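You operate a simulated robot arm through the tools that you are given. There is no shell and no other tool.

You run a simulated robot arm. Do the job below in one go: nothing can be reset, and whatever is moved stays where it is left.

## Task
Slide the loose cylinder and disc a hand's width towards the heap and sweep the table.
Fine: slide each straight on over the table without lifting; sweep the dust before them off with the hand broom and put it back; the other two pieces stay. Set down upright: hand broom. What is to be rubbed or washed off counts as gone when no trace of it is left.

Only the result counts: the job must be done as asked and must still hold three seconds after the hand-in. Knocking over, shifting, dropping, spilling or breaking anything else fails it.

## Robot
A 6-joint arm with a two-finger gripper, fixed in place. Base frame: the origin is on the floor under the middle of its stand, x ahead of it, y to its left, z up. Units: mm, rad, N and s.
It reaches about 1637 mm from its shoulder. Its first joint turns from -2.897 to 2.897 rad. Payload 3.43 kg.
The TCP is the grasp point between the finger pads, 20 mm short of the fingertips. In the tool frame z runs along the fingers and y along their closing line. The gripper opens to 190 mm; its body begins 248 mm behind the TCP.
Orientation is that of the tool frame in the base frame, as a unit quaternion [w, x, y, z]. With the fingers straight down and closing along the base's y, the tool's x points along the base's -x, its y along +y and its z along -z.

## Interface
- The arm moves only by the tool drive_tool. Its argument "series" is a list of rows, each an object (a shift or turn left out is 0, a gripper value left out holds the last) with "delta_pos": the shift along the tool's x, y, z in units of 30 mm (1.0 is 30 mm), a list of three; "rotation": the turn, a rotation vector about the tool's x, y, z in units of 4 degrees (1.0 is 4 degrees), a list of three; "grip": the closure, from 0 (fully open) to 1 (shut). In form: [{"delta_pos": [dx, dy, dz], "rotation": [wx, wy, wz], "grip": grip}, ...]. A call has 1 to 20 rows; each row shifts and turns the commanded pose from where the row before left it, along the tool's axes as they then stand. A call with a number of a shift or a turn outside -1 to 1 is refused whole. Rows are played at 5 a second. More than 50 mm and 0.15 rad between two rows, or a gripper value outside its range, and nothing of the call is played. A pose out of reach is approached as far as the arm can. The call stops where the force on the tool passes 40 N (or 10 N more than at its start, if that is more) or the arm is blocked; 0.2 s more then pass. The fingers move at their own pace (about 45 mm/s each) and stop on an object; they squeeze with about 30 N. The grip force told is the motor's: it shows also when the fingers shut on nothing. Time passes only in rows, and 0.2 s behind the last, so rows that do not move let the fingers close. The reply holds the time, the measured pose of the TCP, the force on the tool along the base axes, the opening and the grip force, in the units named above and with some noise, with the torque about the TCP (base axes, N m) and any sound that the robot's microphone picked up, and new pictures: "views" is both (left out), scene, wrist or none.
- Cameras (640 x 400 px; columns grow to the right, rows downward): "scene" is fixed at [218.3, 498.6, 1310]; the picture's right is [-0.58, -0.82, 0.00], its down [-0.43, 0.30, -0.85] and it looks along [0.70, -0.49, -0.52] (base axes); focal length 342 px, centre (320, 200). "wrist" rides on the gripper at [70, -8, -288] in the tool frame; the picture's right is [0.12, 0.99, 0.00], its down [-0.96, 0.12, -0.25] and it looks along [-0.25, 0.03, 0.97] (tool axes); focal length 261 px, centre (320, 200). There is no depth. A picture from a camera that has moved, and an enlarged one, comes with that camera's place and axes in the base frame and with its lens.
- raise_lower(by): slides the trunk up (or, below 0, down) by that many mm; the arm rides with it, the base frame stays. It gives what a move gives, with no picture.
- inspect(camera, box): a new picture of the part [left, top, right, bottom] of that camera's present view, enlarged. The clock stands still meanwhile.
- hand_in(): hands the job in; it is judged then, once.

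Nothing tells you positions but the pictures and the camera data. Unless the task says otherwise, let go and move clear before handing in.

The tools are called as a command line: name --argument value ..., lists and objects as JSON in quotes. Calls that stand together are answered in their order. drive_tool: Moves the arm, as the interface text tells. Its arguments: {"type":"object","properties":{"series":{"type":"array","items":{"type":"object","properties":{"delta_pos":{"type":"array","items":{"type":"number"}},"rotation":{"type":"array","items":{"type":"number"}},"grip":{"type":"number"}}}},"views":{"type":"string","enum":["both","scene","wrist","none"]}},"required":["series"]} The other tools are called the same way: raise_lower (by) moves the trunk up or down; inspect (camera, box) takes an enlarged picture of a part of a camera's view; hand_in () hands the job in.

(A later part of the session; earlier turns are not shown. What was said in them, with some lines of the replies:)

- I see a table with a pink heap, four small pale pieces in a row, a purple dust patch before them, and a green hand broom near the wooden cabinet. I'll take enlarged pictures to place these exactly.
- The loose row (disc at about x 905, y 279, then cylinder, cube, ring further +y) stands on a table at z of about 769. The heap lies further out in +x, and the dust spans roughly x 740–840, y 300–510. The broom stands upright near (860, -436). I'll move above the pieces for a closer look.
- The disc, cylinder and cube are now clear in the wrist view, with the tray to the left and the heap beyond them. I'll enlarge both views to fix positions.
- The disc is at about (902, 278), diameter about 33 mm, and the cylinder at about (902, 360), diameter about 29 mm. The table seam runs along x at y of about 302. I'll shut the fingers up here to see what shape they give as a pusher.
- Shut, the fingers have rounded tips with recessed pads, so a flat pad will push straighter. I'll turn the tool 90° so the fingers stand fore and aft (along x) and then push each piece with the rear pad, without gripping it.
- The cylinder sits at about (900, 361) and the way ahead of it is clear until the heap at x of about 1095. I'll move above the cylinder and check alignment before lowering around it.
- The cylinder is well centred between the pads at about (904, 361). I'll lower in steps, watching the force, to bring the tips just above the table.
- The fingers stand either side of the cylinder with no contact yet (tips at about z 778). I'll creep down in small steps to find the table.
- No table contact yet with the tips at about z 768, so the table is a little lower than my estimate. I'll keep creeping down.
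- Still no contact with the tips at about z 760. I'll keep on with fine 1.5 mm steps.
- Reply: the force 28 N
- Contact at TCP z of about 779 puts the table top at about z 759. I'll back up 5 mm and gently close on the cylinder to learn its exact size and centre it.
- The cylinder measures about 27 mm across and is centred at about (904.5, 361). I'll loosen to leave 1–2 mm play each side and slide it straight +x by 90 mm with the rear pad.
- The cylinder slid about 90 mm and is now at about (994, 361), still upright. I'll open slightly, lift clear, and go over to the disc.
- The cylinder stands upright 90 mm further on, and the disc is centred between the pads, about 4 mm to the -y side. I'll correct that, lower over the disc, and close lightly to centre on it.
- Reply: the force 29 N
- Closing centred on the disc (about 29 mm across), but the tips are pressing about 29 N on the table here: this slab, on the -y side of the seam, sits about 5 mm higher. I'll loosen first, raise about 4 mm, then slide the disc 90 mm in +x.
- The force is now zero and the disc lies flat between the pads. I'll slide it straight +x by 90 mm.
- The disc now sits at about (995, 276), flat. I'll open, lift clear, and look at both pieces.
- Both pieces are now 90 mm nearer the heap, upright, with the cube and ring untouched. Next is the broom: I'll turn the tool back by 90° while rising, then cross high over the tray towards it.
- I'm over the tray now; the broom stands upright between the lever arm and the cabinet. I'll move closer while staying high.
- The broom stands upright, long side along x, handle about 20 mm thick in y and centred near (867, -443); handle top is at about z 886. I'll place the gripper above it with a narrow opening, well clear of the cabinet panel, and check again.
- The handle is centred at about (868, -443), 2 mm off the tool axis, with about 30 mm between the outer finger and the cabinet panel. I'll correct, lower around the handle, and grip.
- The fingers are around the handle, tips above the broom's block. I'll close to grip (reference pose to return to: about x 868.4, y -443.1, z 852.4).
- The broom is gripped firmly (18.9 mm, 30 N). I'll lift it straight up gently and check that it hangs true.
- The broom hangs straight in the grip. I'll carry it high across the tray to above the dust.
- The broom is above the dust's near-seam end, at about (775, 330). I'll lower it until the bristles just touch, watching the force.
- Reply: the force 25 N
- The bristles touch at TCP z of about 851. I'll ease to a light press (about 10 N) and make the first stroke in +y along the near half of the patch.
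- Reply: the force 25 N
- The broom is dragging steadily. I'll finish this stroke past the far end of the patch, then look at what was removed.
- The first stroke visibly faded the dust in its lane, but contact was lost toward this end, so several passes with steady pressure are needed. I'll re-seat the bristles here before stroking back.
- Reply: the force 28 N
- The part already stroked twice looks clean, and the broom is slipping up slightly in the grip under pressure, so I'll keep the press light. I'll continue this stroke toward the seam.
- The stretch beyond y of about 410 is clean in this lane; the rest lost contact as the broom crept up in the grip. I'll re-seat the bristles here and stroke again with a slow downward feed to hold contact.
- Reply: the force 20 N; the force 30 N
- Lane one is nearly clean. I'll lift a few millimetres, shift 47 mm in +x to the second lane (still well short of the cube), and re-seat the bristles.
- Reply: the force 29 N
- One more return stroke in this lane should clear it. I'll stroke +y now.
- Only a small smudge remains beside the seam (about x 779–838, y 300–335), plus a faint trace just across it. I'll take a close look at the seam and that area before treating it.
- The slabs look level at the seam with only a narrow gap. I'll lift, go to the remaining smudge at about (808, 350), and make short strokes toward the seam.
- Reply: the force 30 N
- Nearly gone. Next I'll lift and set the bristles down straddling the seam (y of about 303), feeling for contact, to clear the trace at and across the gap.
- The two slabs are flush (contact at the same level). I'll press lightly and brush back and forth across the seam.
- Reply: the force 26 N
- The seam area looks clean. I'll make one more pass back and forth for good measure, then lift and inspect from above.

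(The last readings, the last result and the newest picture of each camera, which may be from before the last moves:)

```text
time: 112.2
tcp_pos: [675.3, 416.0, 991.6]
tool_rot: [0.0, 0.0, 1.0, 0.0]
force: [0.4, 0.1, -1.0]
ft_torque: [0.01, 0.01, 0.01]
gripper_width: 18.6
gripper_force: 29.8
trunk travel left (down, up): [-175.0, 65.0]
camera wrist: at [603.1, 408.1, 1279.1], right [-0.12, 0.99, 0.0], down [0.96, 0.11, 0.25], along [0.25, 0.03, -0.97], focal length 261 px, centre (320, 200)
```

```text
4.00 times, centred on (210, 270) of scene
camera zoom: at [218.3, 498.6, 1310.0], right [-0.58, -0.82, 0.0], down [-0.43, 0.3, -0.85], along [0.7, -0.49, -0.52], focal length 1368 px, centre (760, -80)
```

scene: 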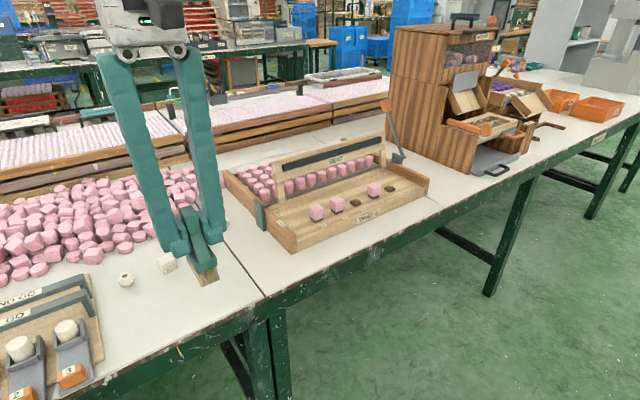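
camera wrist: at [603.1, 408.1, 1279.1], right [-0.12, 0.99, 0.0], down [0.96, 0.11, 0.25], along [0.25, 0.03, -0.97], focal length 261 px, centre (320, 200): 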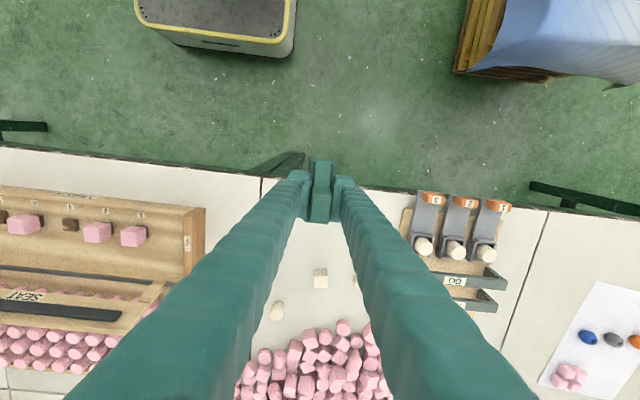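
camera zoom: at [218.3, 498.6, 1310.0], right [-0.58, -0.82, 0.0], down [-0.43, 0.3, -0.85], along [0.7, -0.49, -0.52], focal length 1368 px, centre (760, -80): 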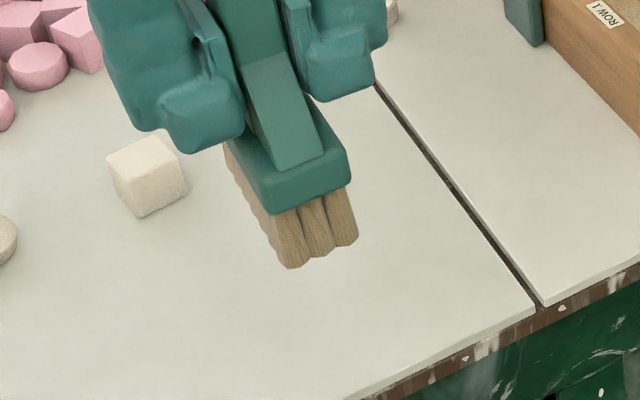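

The area looks clean but the arm hides part of it. I'll rise and move toward the tray side so both the dust area and seam can be seen fully.

drive_tool --series '[{"delta_pos": [0, -0.3, -0.9]}, {"delta_pos": [0, -0.3, -0.9]}, {"delta_pos": [0, -0.3, -0.9]}, {"delta_pos": [0, -0.6, -0.9]}, {"delta_pos": [0, -0.6, -0.9]}, {"delta_pos": [0, -0.6, -0.73]}, {"delta_pos": [-0.5, -1, 0]}, {"delta_pos": [-0.5, -1, 0]}, {"delta_pos": [-0.5, -1, 0]}, {"delta_pos": [-0.5, -1, 0]}, {"delta_pos": [-0.5, -1, 0]}, {"delta_pos": [-0.5, -1, 0]}, {"delta_pos": [-0.4, -1, 0]}, {"delta_pos": [0, -1, 0]}, {"delta_pos": [0, -0.3, 0]}, {"delta_pos": [0, 0, 0]}]'

inspect --camera "scene" --box '[130, 230, 290, 330]'

inspect --camera "scene" --box '[200, 235, 280, 295]'

inspect --camera "wrist" --box '[360, 90, 600, 240]'

```text
time: 115.6
tcp_pos: [772.4, 85.0, 1152.1]
tool_rot: [0.0, -0.001, 1.0, 0.0]
force: [-0.7, 0.7, -1.6]
ft_torque: [0.01, 0.0, -0.05]
gripper_width: 18.8
gripper_force: 30.1
trunk travel left (down, up): [-175.0, 65.0]
camera wrist: at [701.9, 78.0, 1439.0], right [-0.12, 0.99, 0.0], down [0.96, 0.12, 0.25], along [0.25, 0.03, -0.97], focal length 261 px, centre (320, 200)
```

scene: 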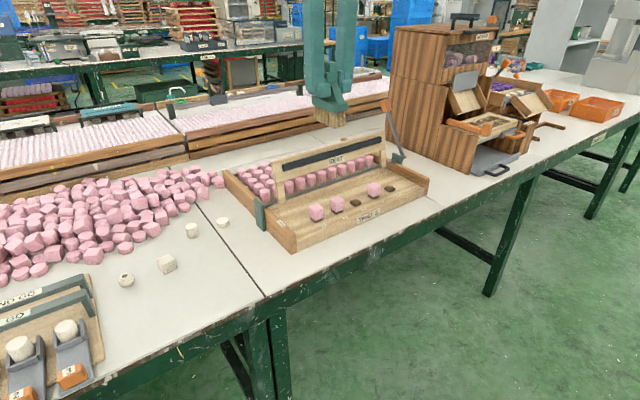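
wrist: 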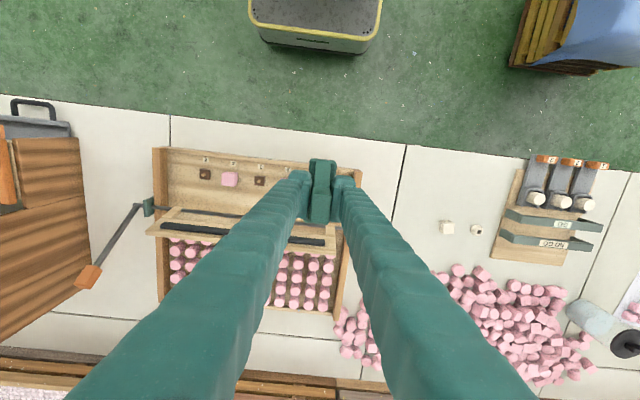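

```text
4.00 times, centred on (210, 280) of scene
camera zoom: at [218.3, 498.6, 1310.0], right [-0.58, -0.82, 0.0], down [-0.43, 0.3, -0.85], along [0.7, -0.49, -0.52], focal length 1368 px, centre (760, -120)
```

zoom: 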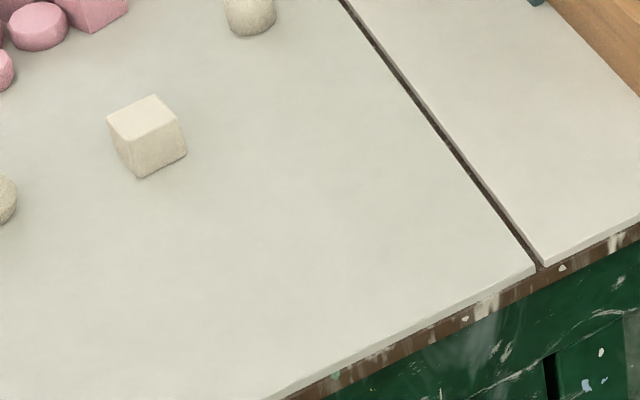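

```text
6.67 times, centred on (240, 265) of scene
camera zoom: at [218.3, 498.6, 1310.0], right [-0.58, -0.82, 0.0], down [-0.43, 0.3, -0.85], along [0.7, -0.49, -0.52], focal length 2281 px, centre (853, -233)
```

zoom: 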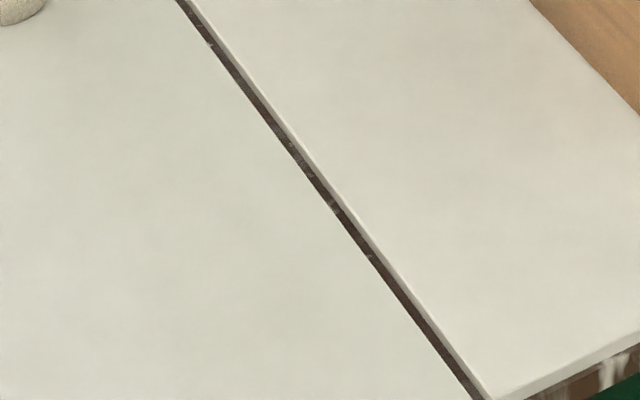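

```text
2.67 times, centred on (480, 165) of wrist
camera zoom: at [701.9, 78.0, 1439.0], right [-0.12, 0.99, 0.0], down [0.96, 0.12, 0.25], along [0.25, 0.03, -0.97], focal length 695 px, centre (-107, 293)
```

zoom: 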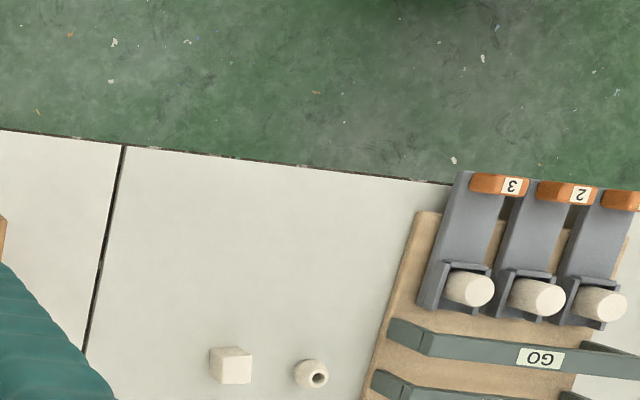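

No dust is visible any more. I'll check a few heavily enlarged spots for faint leftovers before returning the broom.

inspect --camera "scene" --box '[140, 285, 204, 325]'

inspect --camera "scene" --box '[180, 262, 244, 302]'

inspect --camera "scene" --box '[205, 255, 253, 285]'

inspect --camera "wrist" --box '[385, 140, 529, 230]'

```text
10.00 times, centred on (172, 305) of scene
camera zoom: at [218.3, 498.6, 1310.0], right [-0.58, -0.82, 0.0], down [-0.43, 0.3, -0.85], along [0.7, -0.49, -0.52], focal length 3421 px, centre (1800, -850)
```

zoom: 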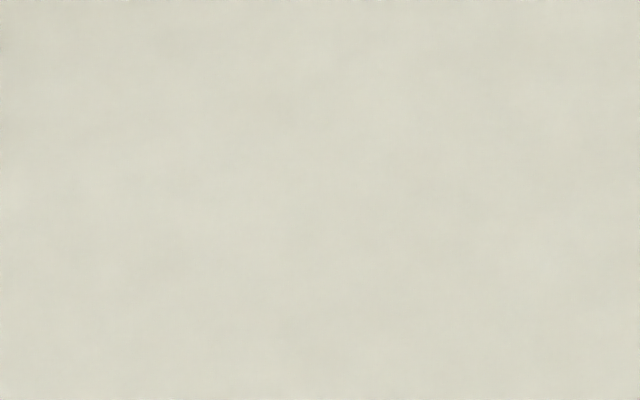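

```text
10.00 times, centred on (212, 282) of scene
camera zoom: at [218.3, 498.6, 1310.0], right [-0.58, -0.82, 0.0], down [-0.43, 0.3, -0.85], along [0.7, -0.49, -0.52], focal length 3421 px, centre (1400, -620)
```

zoom: 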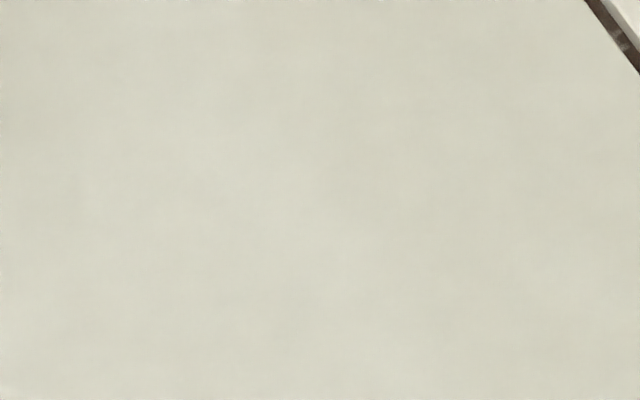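

```text
13.33 times, centred on (229, 270) of scene
camera zoom: at [218.3, 498.6, 1310.0], right [-0.58, -0.82, 0.0], down [-0.43, 0.3, -0.85], along [0.7, -0.49, -0.52], focal length 4561 px, centre (1533, -733)
```

zoom: 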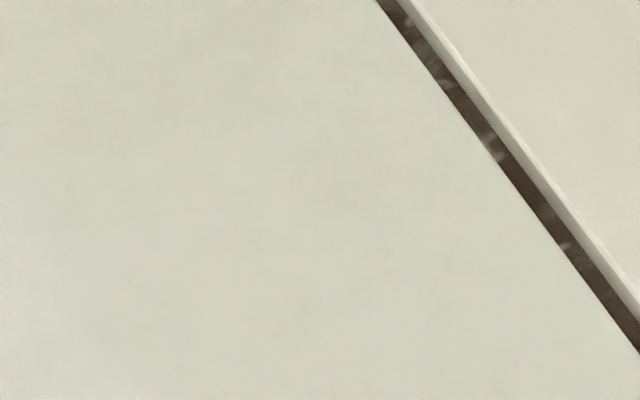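

```text
4.44 times, centred on (457, 185) of wrist
camera zoom: at [701.9, 78.0, 1439.0], right [-0.12, 0.99, 0.0], down [0.96, 0.12, 0.25], along [0.25, 0.03, -0.97], focal length 1158 px, centre (-289, 267)
```

zoom: 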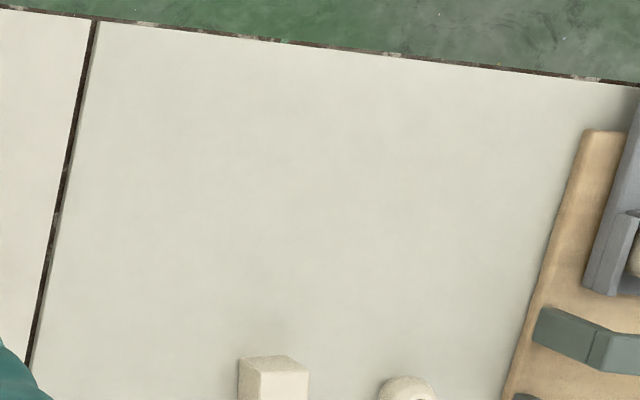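

The table is clean. Now I'll check how the broom sits in the grip before carrying it back.

inspect --camera "scene" --box '[280, 40, 408, 140]'

inspect --camera "wrist" --box '[220, 130, 420, 255]'

```text
4.00 times, centred on (344, 90) of scene
camera zoom: at [218.3, 498.6, 1310.0], right [-0.58, -0.82, 0.0], down [-0.43, 0.3, -0.85], along [0.7, -0.49, -0.52], focal length 1368 px, centre (224, 640)
```

zoom: 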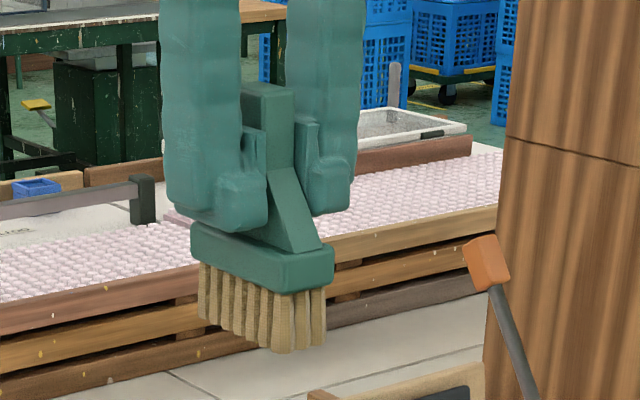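

```text
3.20 times, centred on (320, 192) of wrist
camera zoom: at [701.9, 78.0, 1439.0], right [-0.12, 0.99, 0.0], down [0.96, 0.12, 0.25], along [0.25, 0.03, -0.97], focal length 834 px, centre (320, 224)
```

zoom: 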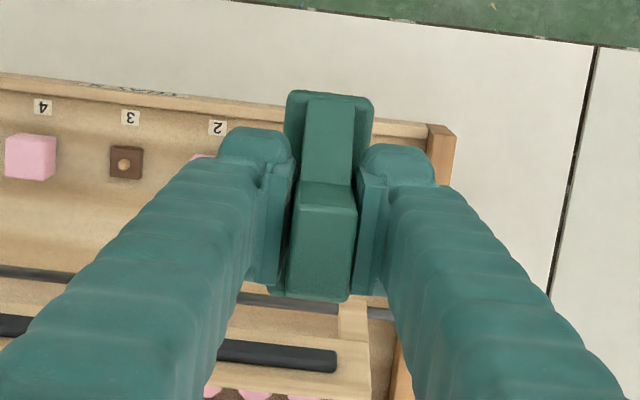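

The broom has only slid up about 14 mm in the grip and is still straight and level. I'll carry it back at height to its original spot.

drive_tool --series '[{"delta_pos": [-0.1728, -0.978, 0]}, {"delta_pos": [-0.1728, -0.978, 0]}, {"delta_pos": [-0.1728, -0.978, 0]}, {"delta_pos": [-0.1728, -0.978, 0]}, {"delta_pos": [-0.1728, -0.978, 0]}, {"delta_pos": [-0.1728, -0.978, 0]}, {"delta_pos": [-0.1728, -0.978, 0]}, {"delta_pos": [-0.1728, -0.978, 0]}, {"delta_pos": [-0.1728, -0.978, 0]}, {"delta_pos": [-0.1728, -0.978, 0]}, {"delta_pos": [-0.1728, -0.978, 0]}, {"delta_pos": [-0.1728, -0.978, 0]}, {"delta_pos": [-0.1728, -0.978, 0]}, {"delta_pos": [-0.1728, -0.978, 0]}, {"delta_pos": [-0.1728, -0.978, 0]}, {"delta_pos": [-0.1728, -0.978, 0]}, {"delta_pos": [-0.1728, -0.978, 0]}, {"delta_pos": [-0.1728, -0.981, 0]}, {"delta_pos": [0, 0, 0]}]'

inspect --camera "wrist" --box '[220, 130, 420, 255]'

```text
time: 119.6
tcp_pos: [868.6, -442.3, 1149.9]
tool_rot: [0.001, 0.0, 1.0, 0.0]
force: [-0.1, -0.3, -1.3]
ft_torque: [0.05, 0.05, -0.01]
gripper_width: 18.7
gripper_force: 29.9
trunk travel left (down, up): [-175.0, 65.0]
camera wrist: at [797.7, -450.0, 1438.1], right [-0.12, 0.99, 0.0], down [0.96, 0.12, 0.25], along [0.25, 0.03, -0.97], focal length 261 px, centre (320, 200)
```

scene: 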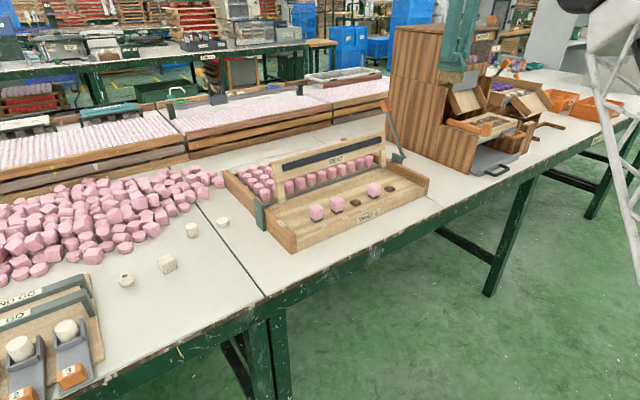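
wrist: 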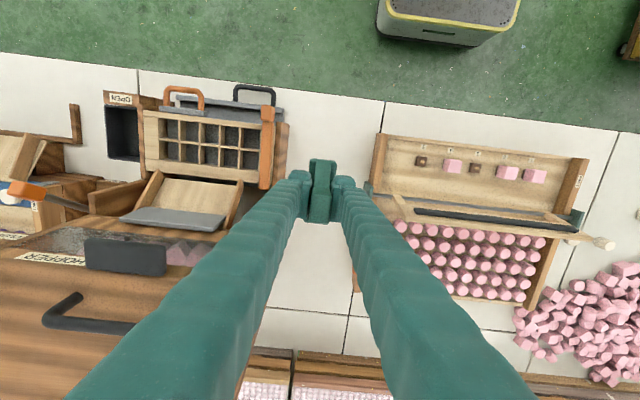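

```text
3.20 times, centred on (320, 192) of wrist
camera zoom: at [797.7, -450.0, 1438.1], right [-0.12, 0.99, 0.0], down [0.96, 0.12, 0.25], along [0.25, 0.03, -0.97], focal length 834 px, centre (320, 224)
```

zoom: 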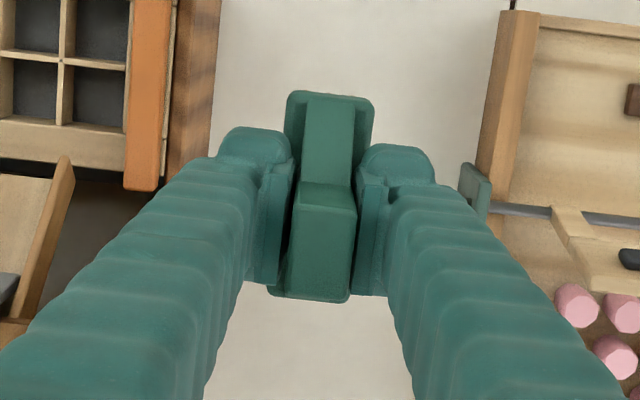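

The broom is back over its spot, matching the picture from when I lifted it. I'll lower it most of the way, then creep to contact.

drive_tool --series '[{"delta_pos": [0, 0, 0.6]}, {"delta_pos": [0, 0, 1]}, {"delta_pos": [0, 0, 1]}, {"delta_pos": [0, 0, 1]}, {"delta_pos": [0, 0, 1]}, {"delta_pos": [0, 0, 1]}, {"delta_pos": [0, 0, 1]}, {"delta_pos": [0, 0, 1]}, {"delta_pos": [0, 0, 1]}, {"delta_pos": [0, 0, 0.8]}, {"delta_pos": [0, 0, 0.5]}, {"delta_pos": [0, 0, 0.2]}, {"delta_pos": [0, 0, 0]}]'

inspect --camera "scene" --box '[390, 100, 518, 180]'

```text
time: 122.4
tcp_pos: [869.1, -442.5, 847.2]
tool_rot: [0.0, 0.0, 1.0, 0.0]
force: [0.3, 0.4, -1.8]
ft_torque: [-0.03, 0.02, 0.0]
gripper_width: 19.0
gripper_force: 29.5
trunk travel left (down, up): [-175.0, 65.0]
camera wrist: at [797.7, -449.5, 1134.5], right [-0.12, 0.99, 0.0], down [0.96, 0.12, 0.25], along [0.25, 0.03, -0.97], focal length 261 px, centre (320, 200)
```

scene: 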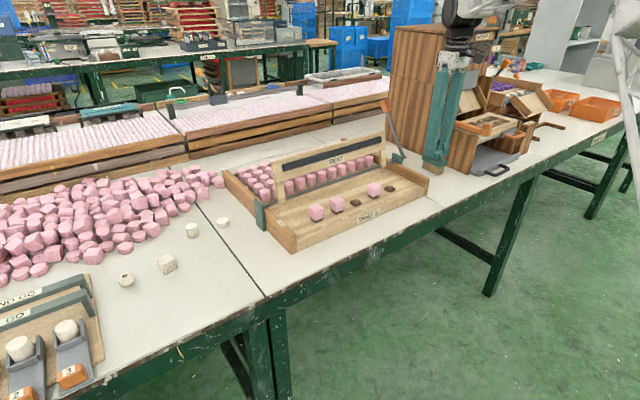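
wrist: 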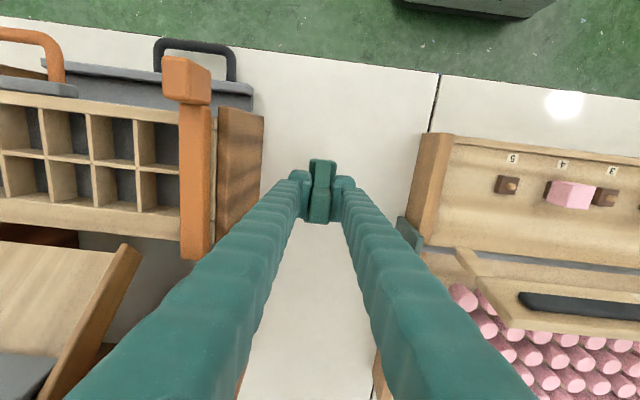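

```text
5.00 times, centred on (454, 140) of scene
camera zoom: at [218.3, 498.6, 1310.0], right [-0.58, -0.82, 0.0], down [-0.43, 0.3, -0.85], along [0.7, -0.49, -0.52], focal length 1710 px, centre (-350, 500)
```

zoom: 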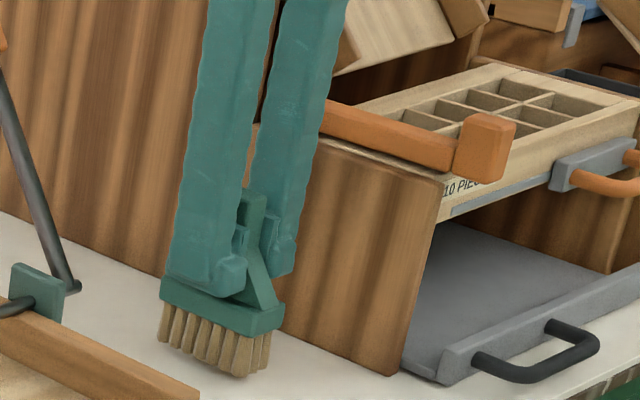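

drive_tool --series '[{"delta_pos": [0, 0, 0.1]}, {"delta_pos": [0, 0, 0.1]}, {"delta_pos": [0, 0, 0]}]' --views "none"

drive_tool --series '[{"delta_pos": [0, 0, 0.04]}, {"delta_pos": [0, 0, 0]}]' --views "none"

drive_tool --series '[{"delta_pos": [0, 0, 0.03]}, {"delta_pos": [0, 0, 0]}]' --views "none"

```text
time: 123.2
tcp_pos: [869.8, -441.8, 841.5]
tool_rot: [0.0, -0.001, 1.0, 0.0]
force: [0.9, 0.3, -1.9]
ft_torque: [0.03, 0.01, 0.01]
gripper_width: 19.0
gripper_force: 29.9
trunk travel left (down, up): [-175.0, 65.0]
```

```text
time: 123.8
tcp_pos: [868.9, -441.8, 840.0]
tool_rot: [-0.001, 0.0, 1.0, -0.001]
force: [0.5, -0.4, -1.7]
ft_torque: [0.02, 0.03, -0.02]
gripper_width: 18.6
gripper_force: 29.9
trunk travel left (down, up): [-175.0, 65.0]
```

```text
time: 124.4
tcp_pos: [868.6, -441.1, 840.0]
tool_rot: [0.0, -0.001, 1.0, 0.0]
force: [0.7, -0.3, -2.1]
ft_torque: [-0.01, 0.04, -0.01]
gripper_width: 19.0
gripper_force: 30.2
trunk travel left (down, up): [-175.0, 65.0]
```

drive_tool --series '[{"delta_pos": [0, 0, 0.03]}, {"delta_pos": [0, 0, 0]}]' --views "none"

drive_tool --series '[{"delta_pos": [0, 0, 0.02]}, {"delta_pos": [0, 0, 0]}]' --views "none"

inspect --camera "scene" --box '[405, 130, 485, 190]'

```text
time: 125.0
tcp_pos: [868.4, -442.8, 837.9]
tool_rot: [-0.001, -0.001, 1.0, 0.001]
force: [0.3, -0.1, -2.1]
ft_torque: [-0.04, -0.02, -0.02]
gripper_width: 18.7
gripper_force: 30.3
trunk travel left (down, up): [-175.0, 65.0]
```

```text
time: 125.6
tcp_pos: [868.0, -443.4, 838.3]
tool_rot: [0.001, 0.0, 1.0, -0.001]
force: [0.4, 0.7, -1.8]
ft_torque: [0.01, 0.0, 0.0]
gripper_width: 18.8
gripper_force: 30.2
trunk travel left (down, up): [-175.0, 65.0]
```

```text
6.67 times, centred on (445, 160) of scene
camera zoom: at [218.3, 498.6, 1310.0], right [-0.58, -0.82, 0.0], down [-0.43, 0.3, -0.85], along [0.7, -0.49, -0.52], focal length 2281 px, centre (-513, 467)
```

zoom: 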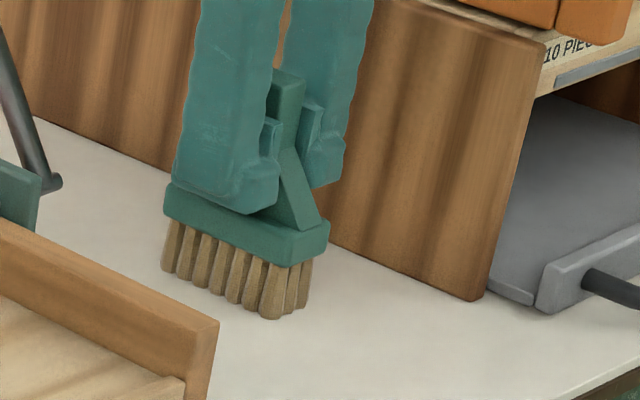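

drive_tool --series '[{"delta_pos": [0, 0, 0.02]}, {"delta_pos": [0, 0, 0]}]' --views "none"

drive_tool --series '[{"delta_pos": [0, 0, 0.02]}, {"delta_pos": [0, 0, 0]}]' --views "none"

drive_tool --series '[{"delta_pos": [0, 0, 0.02]}, {"delta_pos": [0, 0, 0]}]' --views "none"

```text
time: 126.2
tcp_pos: [869.5, -443.7, 836.6]
tool_rot: [0.0, -0.001, 1.0, 0.0]
force: [-0.6, -0.9, -0.9]
ft_torque: [0.01, -0.05, -0.02]
gripper_width: 18.8
gripper_force: 30.3
trunk travel left (down, up): [-175.0, 65.0]
```

```text
time: 126.8
tcp_pos: [869.1, -442.2, 836.8]
tool_rot: [0.0, 0.0, 1.0, 0.0]
force: [1.0, -1.1, 6.6]
ft_torque: [-0.05, 0.07, 0.02]
gripper_width: 18.8
gripper_force: 29.9
trunk travel left (down, up): [-175.0, 65.0]
```

```text
time: 127.4
tcp_pos: [869.1, -443.3, 837.7]
tool_rot: [0.001, -0.001, 1.0, -0.001]
force: [-1.8, -2.3, 12.8]
ft_torque: [0.01, 0.14, -0.03]
gripper_width: 18.9
gripper_force: 30.0
trunk travel left (down, up): [-175.0, 65.0]
```

The bristles are firmly on the table at the original spot. I'll ease the pressure, then open the fingers gently.

drive_tool --series '[{"delta_pos": [0, 0, -0.02]}, {"delta_pos": [0, 0, 0]}, {"grip": 0.88}, {"grip": 0.88}, {"grip": 0.82}, {"grip": 0.78}, {"grip": 0.78}, {"grip": 0.78}]'

inspect --camera "wrist" --box '[220, 130, 420, 255]'

inspect --camera "scene" --box '[390, 100, 518, 180]'

```text
time: 129.2
tcp_pos: [869.1, -442.3, 836.0]
tool_rot: [-0.001, 0.0, 1.0, -0.001]
force: [-0.1, 0.4, -0.2]
ft_torque: [0.05, 0.02, -0.03]
gripper_width: 41.7
gripper_force: 0.0
trunk travel left (down, up): [-175.0, 65.0]
camera wrist: at [798.2, -449.9, 1123.5], right [-0.12, 0.99, 0.0], down [0.96, 0.12, 0.25], along [0.25, 0.03, -0.97], focal length 261 px, centre (320, 200)
```

scene: 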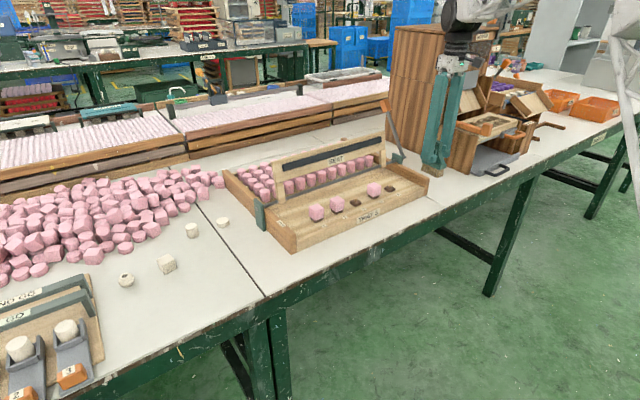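
wrist: 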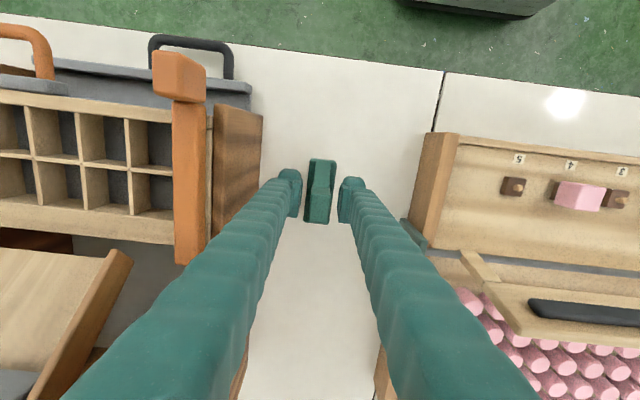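

```text
3.20 times, centred on (320, 192) of wrist
camera zoom: at [798.2, -449.9, 1123.5], right [-0.12, 0.99, 0.0], down [0.96, 0.12, 0.25], along [0.25, 0.03, -0.97], focal length 834 px, centre (320, 224)
```

zoom: 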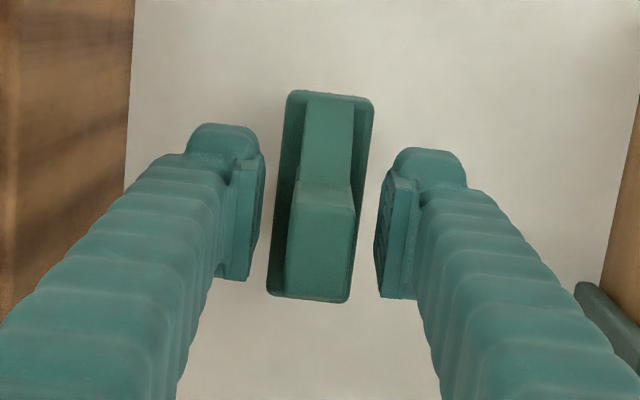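

```text
5.00 times, centred on (454, 140) of scene
camera zoom: at [218.3, 498.6, 1310.0], right [-0.58, -0.82, 0.0], down [-0.43, 0.3, -0.85], along [0.7, -0.49, -0.52], focal length 1710 px, centre (-350, 500)
```

zoom: 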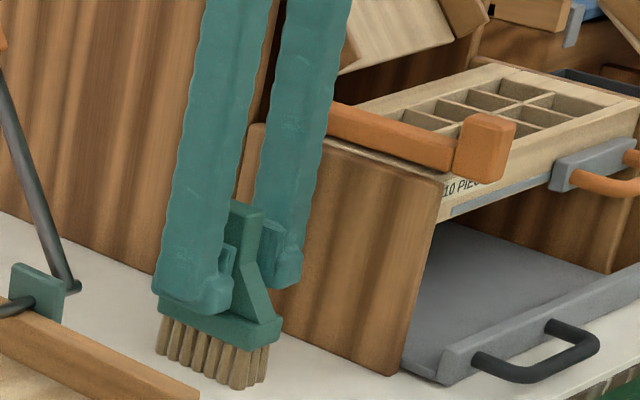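

The broom stands upright on its own, clear of both pads. I'll withdraw straight up and check it.

drive_tool --series '[{"delta_pos": [0, 0, -0.3]}, {"delta_pos": [0, 0, -0.6]}, {"delta_pos": [0, 0, -0.9]}, {"delta_pos": [0, 0, -1]}, {"delta_pos": [0, 0, -1]}, {"delta_pos": [0, 0, -1]}, {"delta_pos": [0, 0, -1]}, {"delta_pos": [0, 0, -1]}, {"delta_pos": [0, 0, -1]}, {"delta_pos": [0, 0, -1]}, {"delta_pos": [0, 0, -1]}, {"delta_pos": [0, 0, -0.8]}, {"delta_pos": [0.5, 0.9, 0]}, {"delta_pos": [0.5, 0.9, 0]}, {"delta_pos": [0.5, 0.9, 0]}, {"delta_pos": [0.5, 0.9, 0]}, {"delta_pos": [0.5, 0.9, 0]}, {"delta_pos": [0, 0, 0]}]'

inspect --camera "scene" --box '[380, 100, 508, 180]'

inspect --camera "scene" --box '[80, 190, 280, 315]'

inspect --camera "wrist" --box '[160, 100, 360, 225]'

```text
time: 133.0
tcp_pos: [793.6, -305.7, 1155.1]
tool_rot: [0.001, 0.0, 1.0, 0.0]
force: [-0.1, -0.2, 0.2]
ft_torque: [-0.02, -0.05, 0.0]
gripper_width: 41.8
gripper_force: 0.0
trunk travel left (down, up): [-175.0, 65.0]
camera wrist: at [722.4, -313.4, 1442.2], right [-0.12, 0.99, 0.0], down [0.96, 0.12, 0.25], along [0.25, 0.03, -0.97], focal length 261 px, centre (320, 200)
```

scene: 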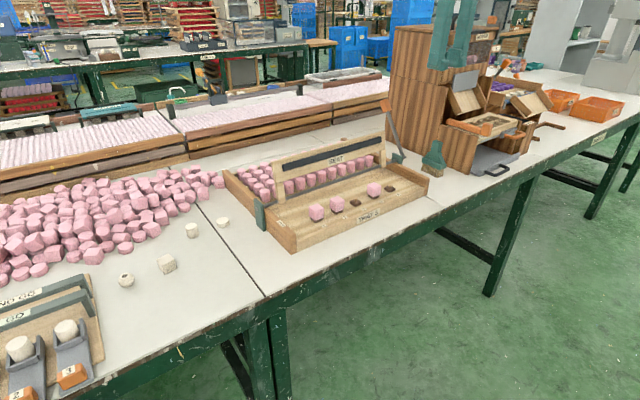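
wrist: 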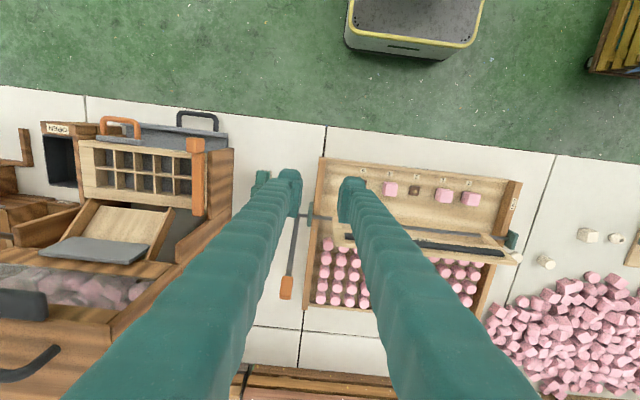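

```text
5.00 times, centred on (444, 140) of scene
camera zoom: at [218.3, 498.6, 1310.0], right [-0.58, -0.82, 0.0], down [-0.43, 0.3, -0.85], along [0.7, -0.49, -0.52], focal length 1710 px, centre (-300, 500)
```

zoom: 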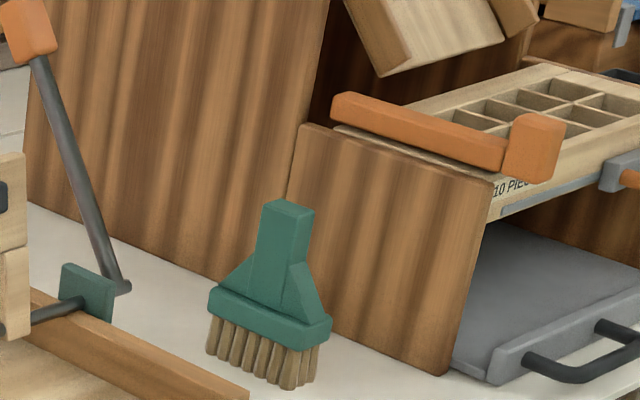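

```text
3.20 times, centred on (180, 252) of scene
camera zoom: at [218.3, 498.6, 1310.0], right [-0.58, -0.82, 0.0], down [-0.43, 0.3, -0.85], along [0.7, -0.49, -0.52], focal length 1095 px, centre (768, 32)
```

zoom: 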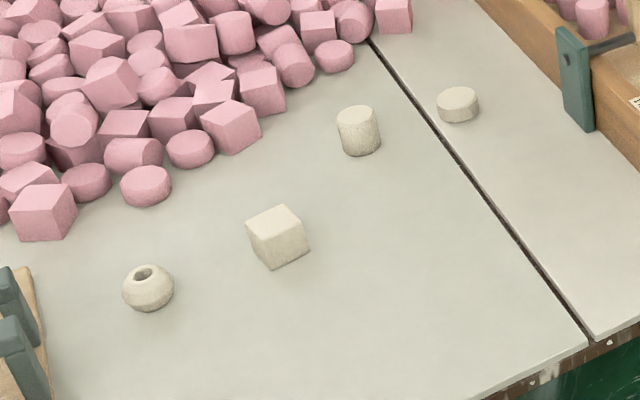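

```text
3.20 times, centred on (260, 162) of wrist
camera zoom: at [722.4, -313.4, 1442.2], right [-0.12, 0.99, 0.0], down [0.96, 0.12, 0.25], along [0.25, 0.03, -0.97], focal length 834 px, centre (512, 320)
```

zoom: 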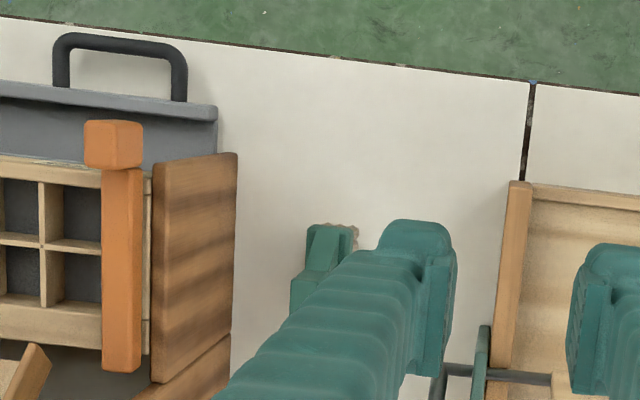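

The cylinder and disc stand upright about 90 mm nearer the heap, and the cube and ring have not moved. No dust is visible anywhere on the table. The broom stands upright within about 2 mm of where it was, and the arm is clear, so I'm handing in.

hand_in

```text
The job is handed in.
```

The job is done and handed in.

- **Cylinder and disc:** each was slid straight towards the heap by about 90 mm, which I took as a hand's width. Neither was lifted, and both are upright.
- **Other pieces:** the cube and the ring were not touched.
- **Dust:** it is swept off, including a faint patch at and just across the table seam. I checked enlarged pictures of the area and saw no trace left.
- **Hand broom:** it stands upright on its bristles, within about 2 mm of where it was. It slid up about 14 mm in the grip while sweeping but stayed straight.

The gripper is open and raised over the tray, clear of everything.
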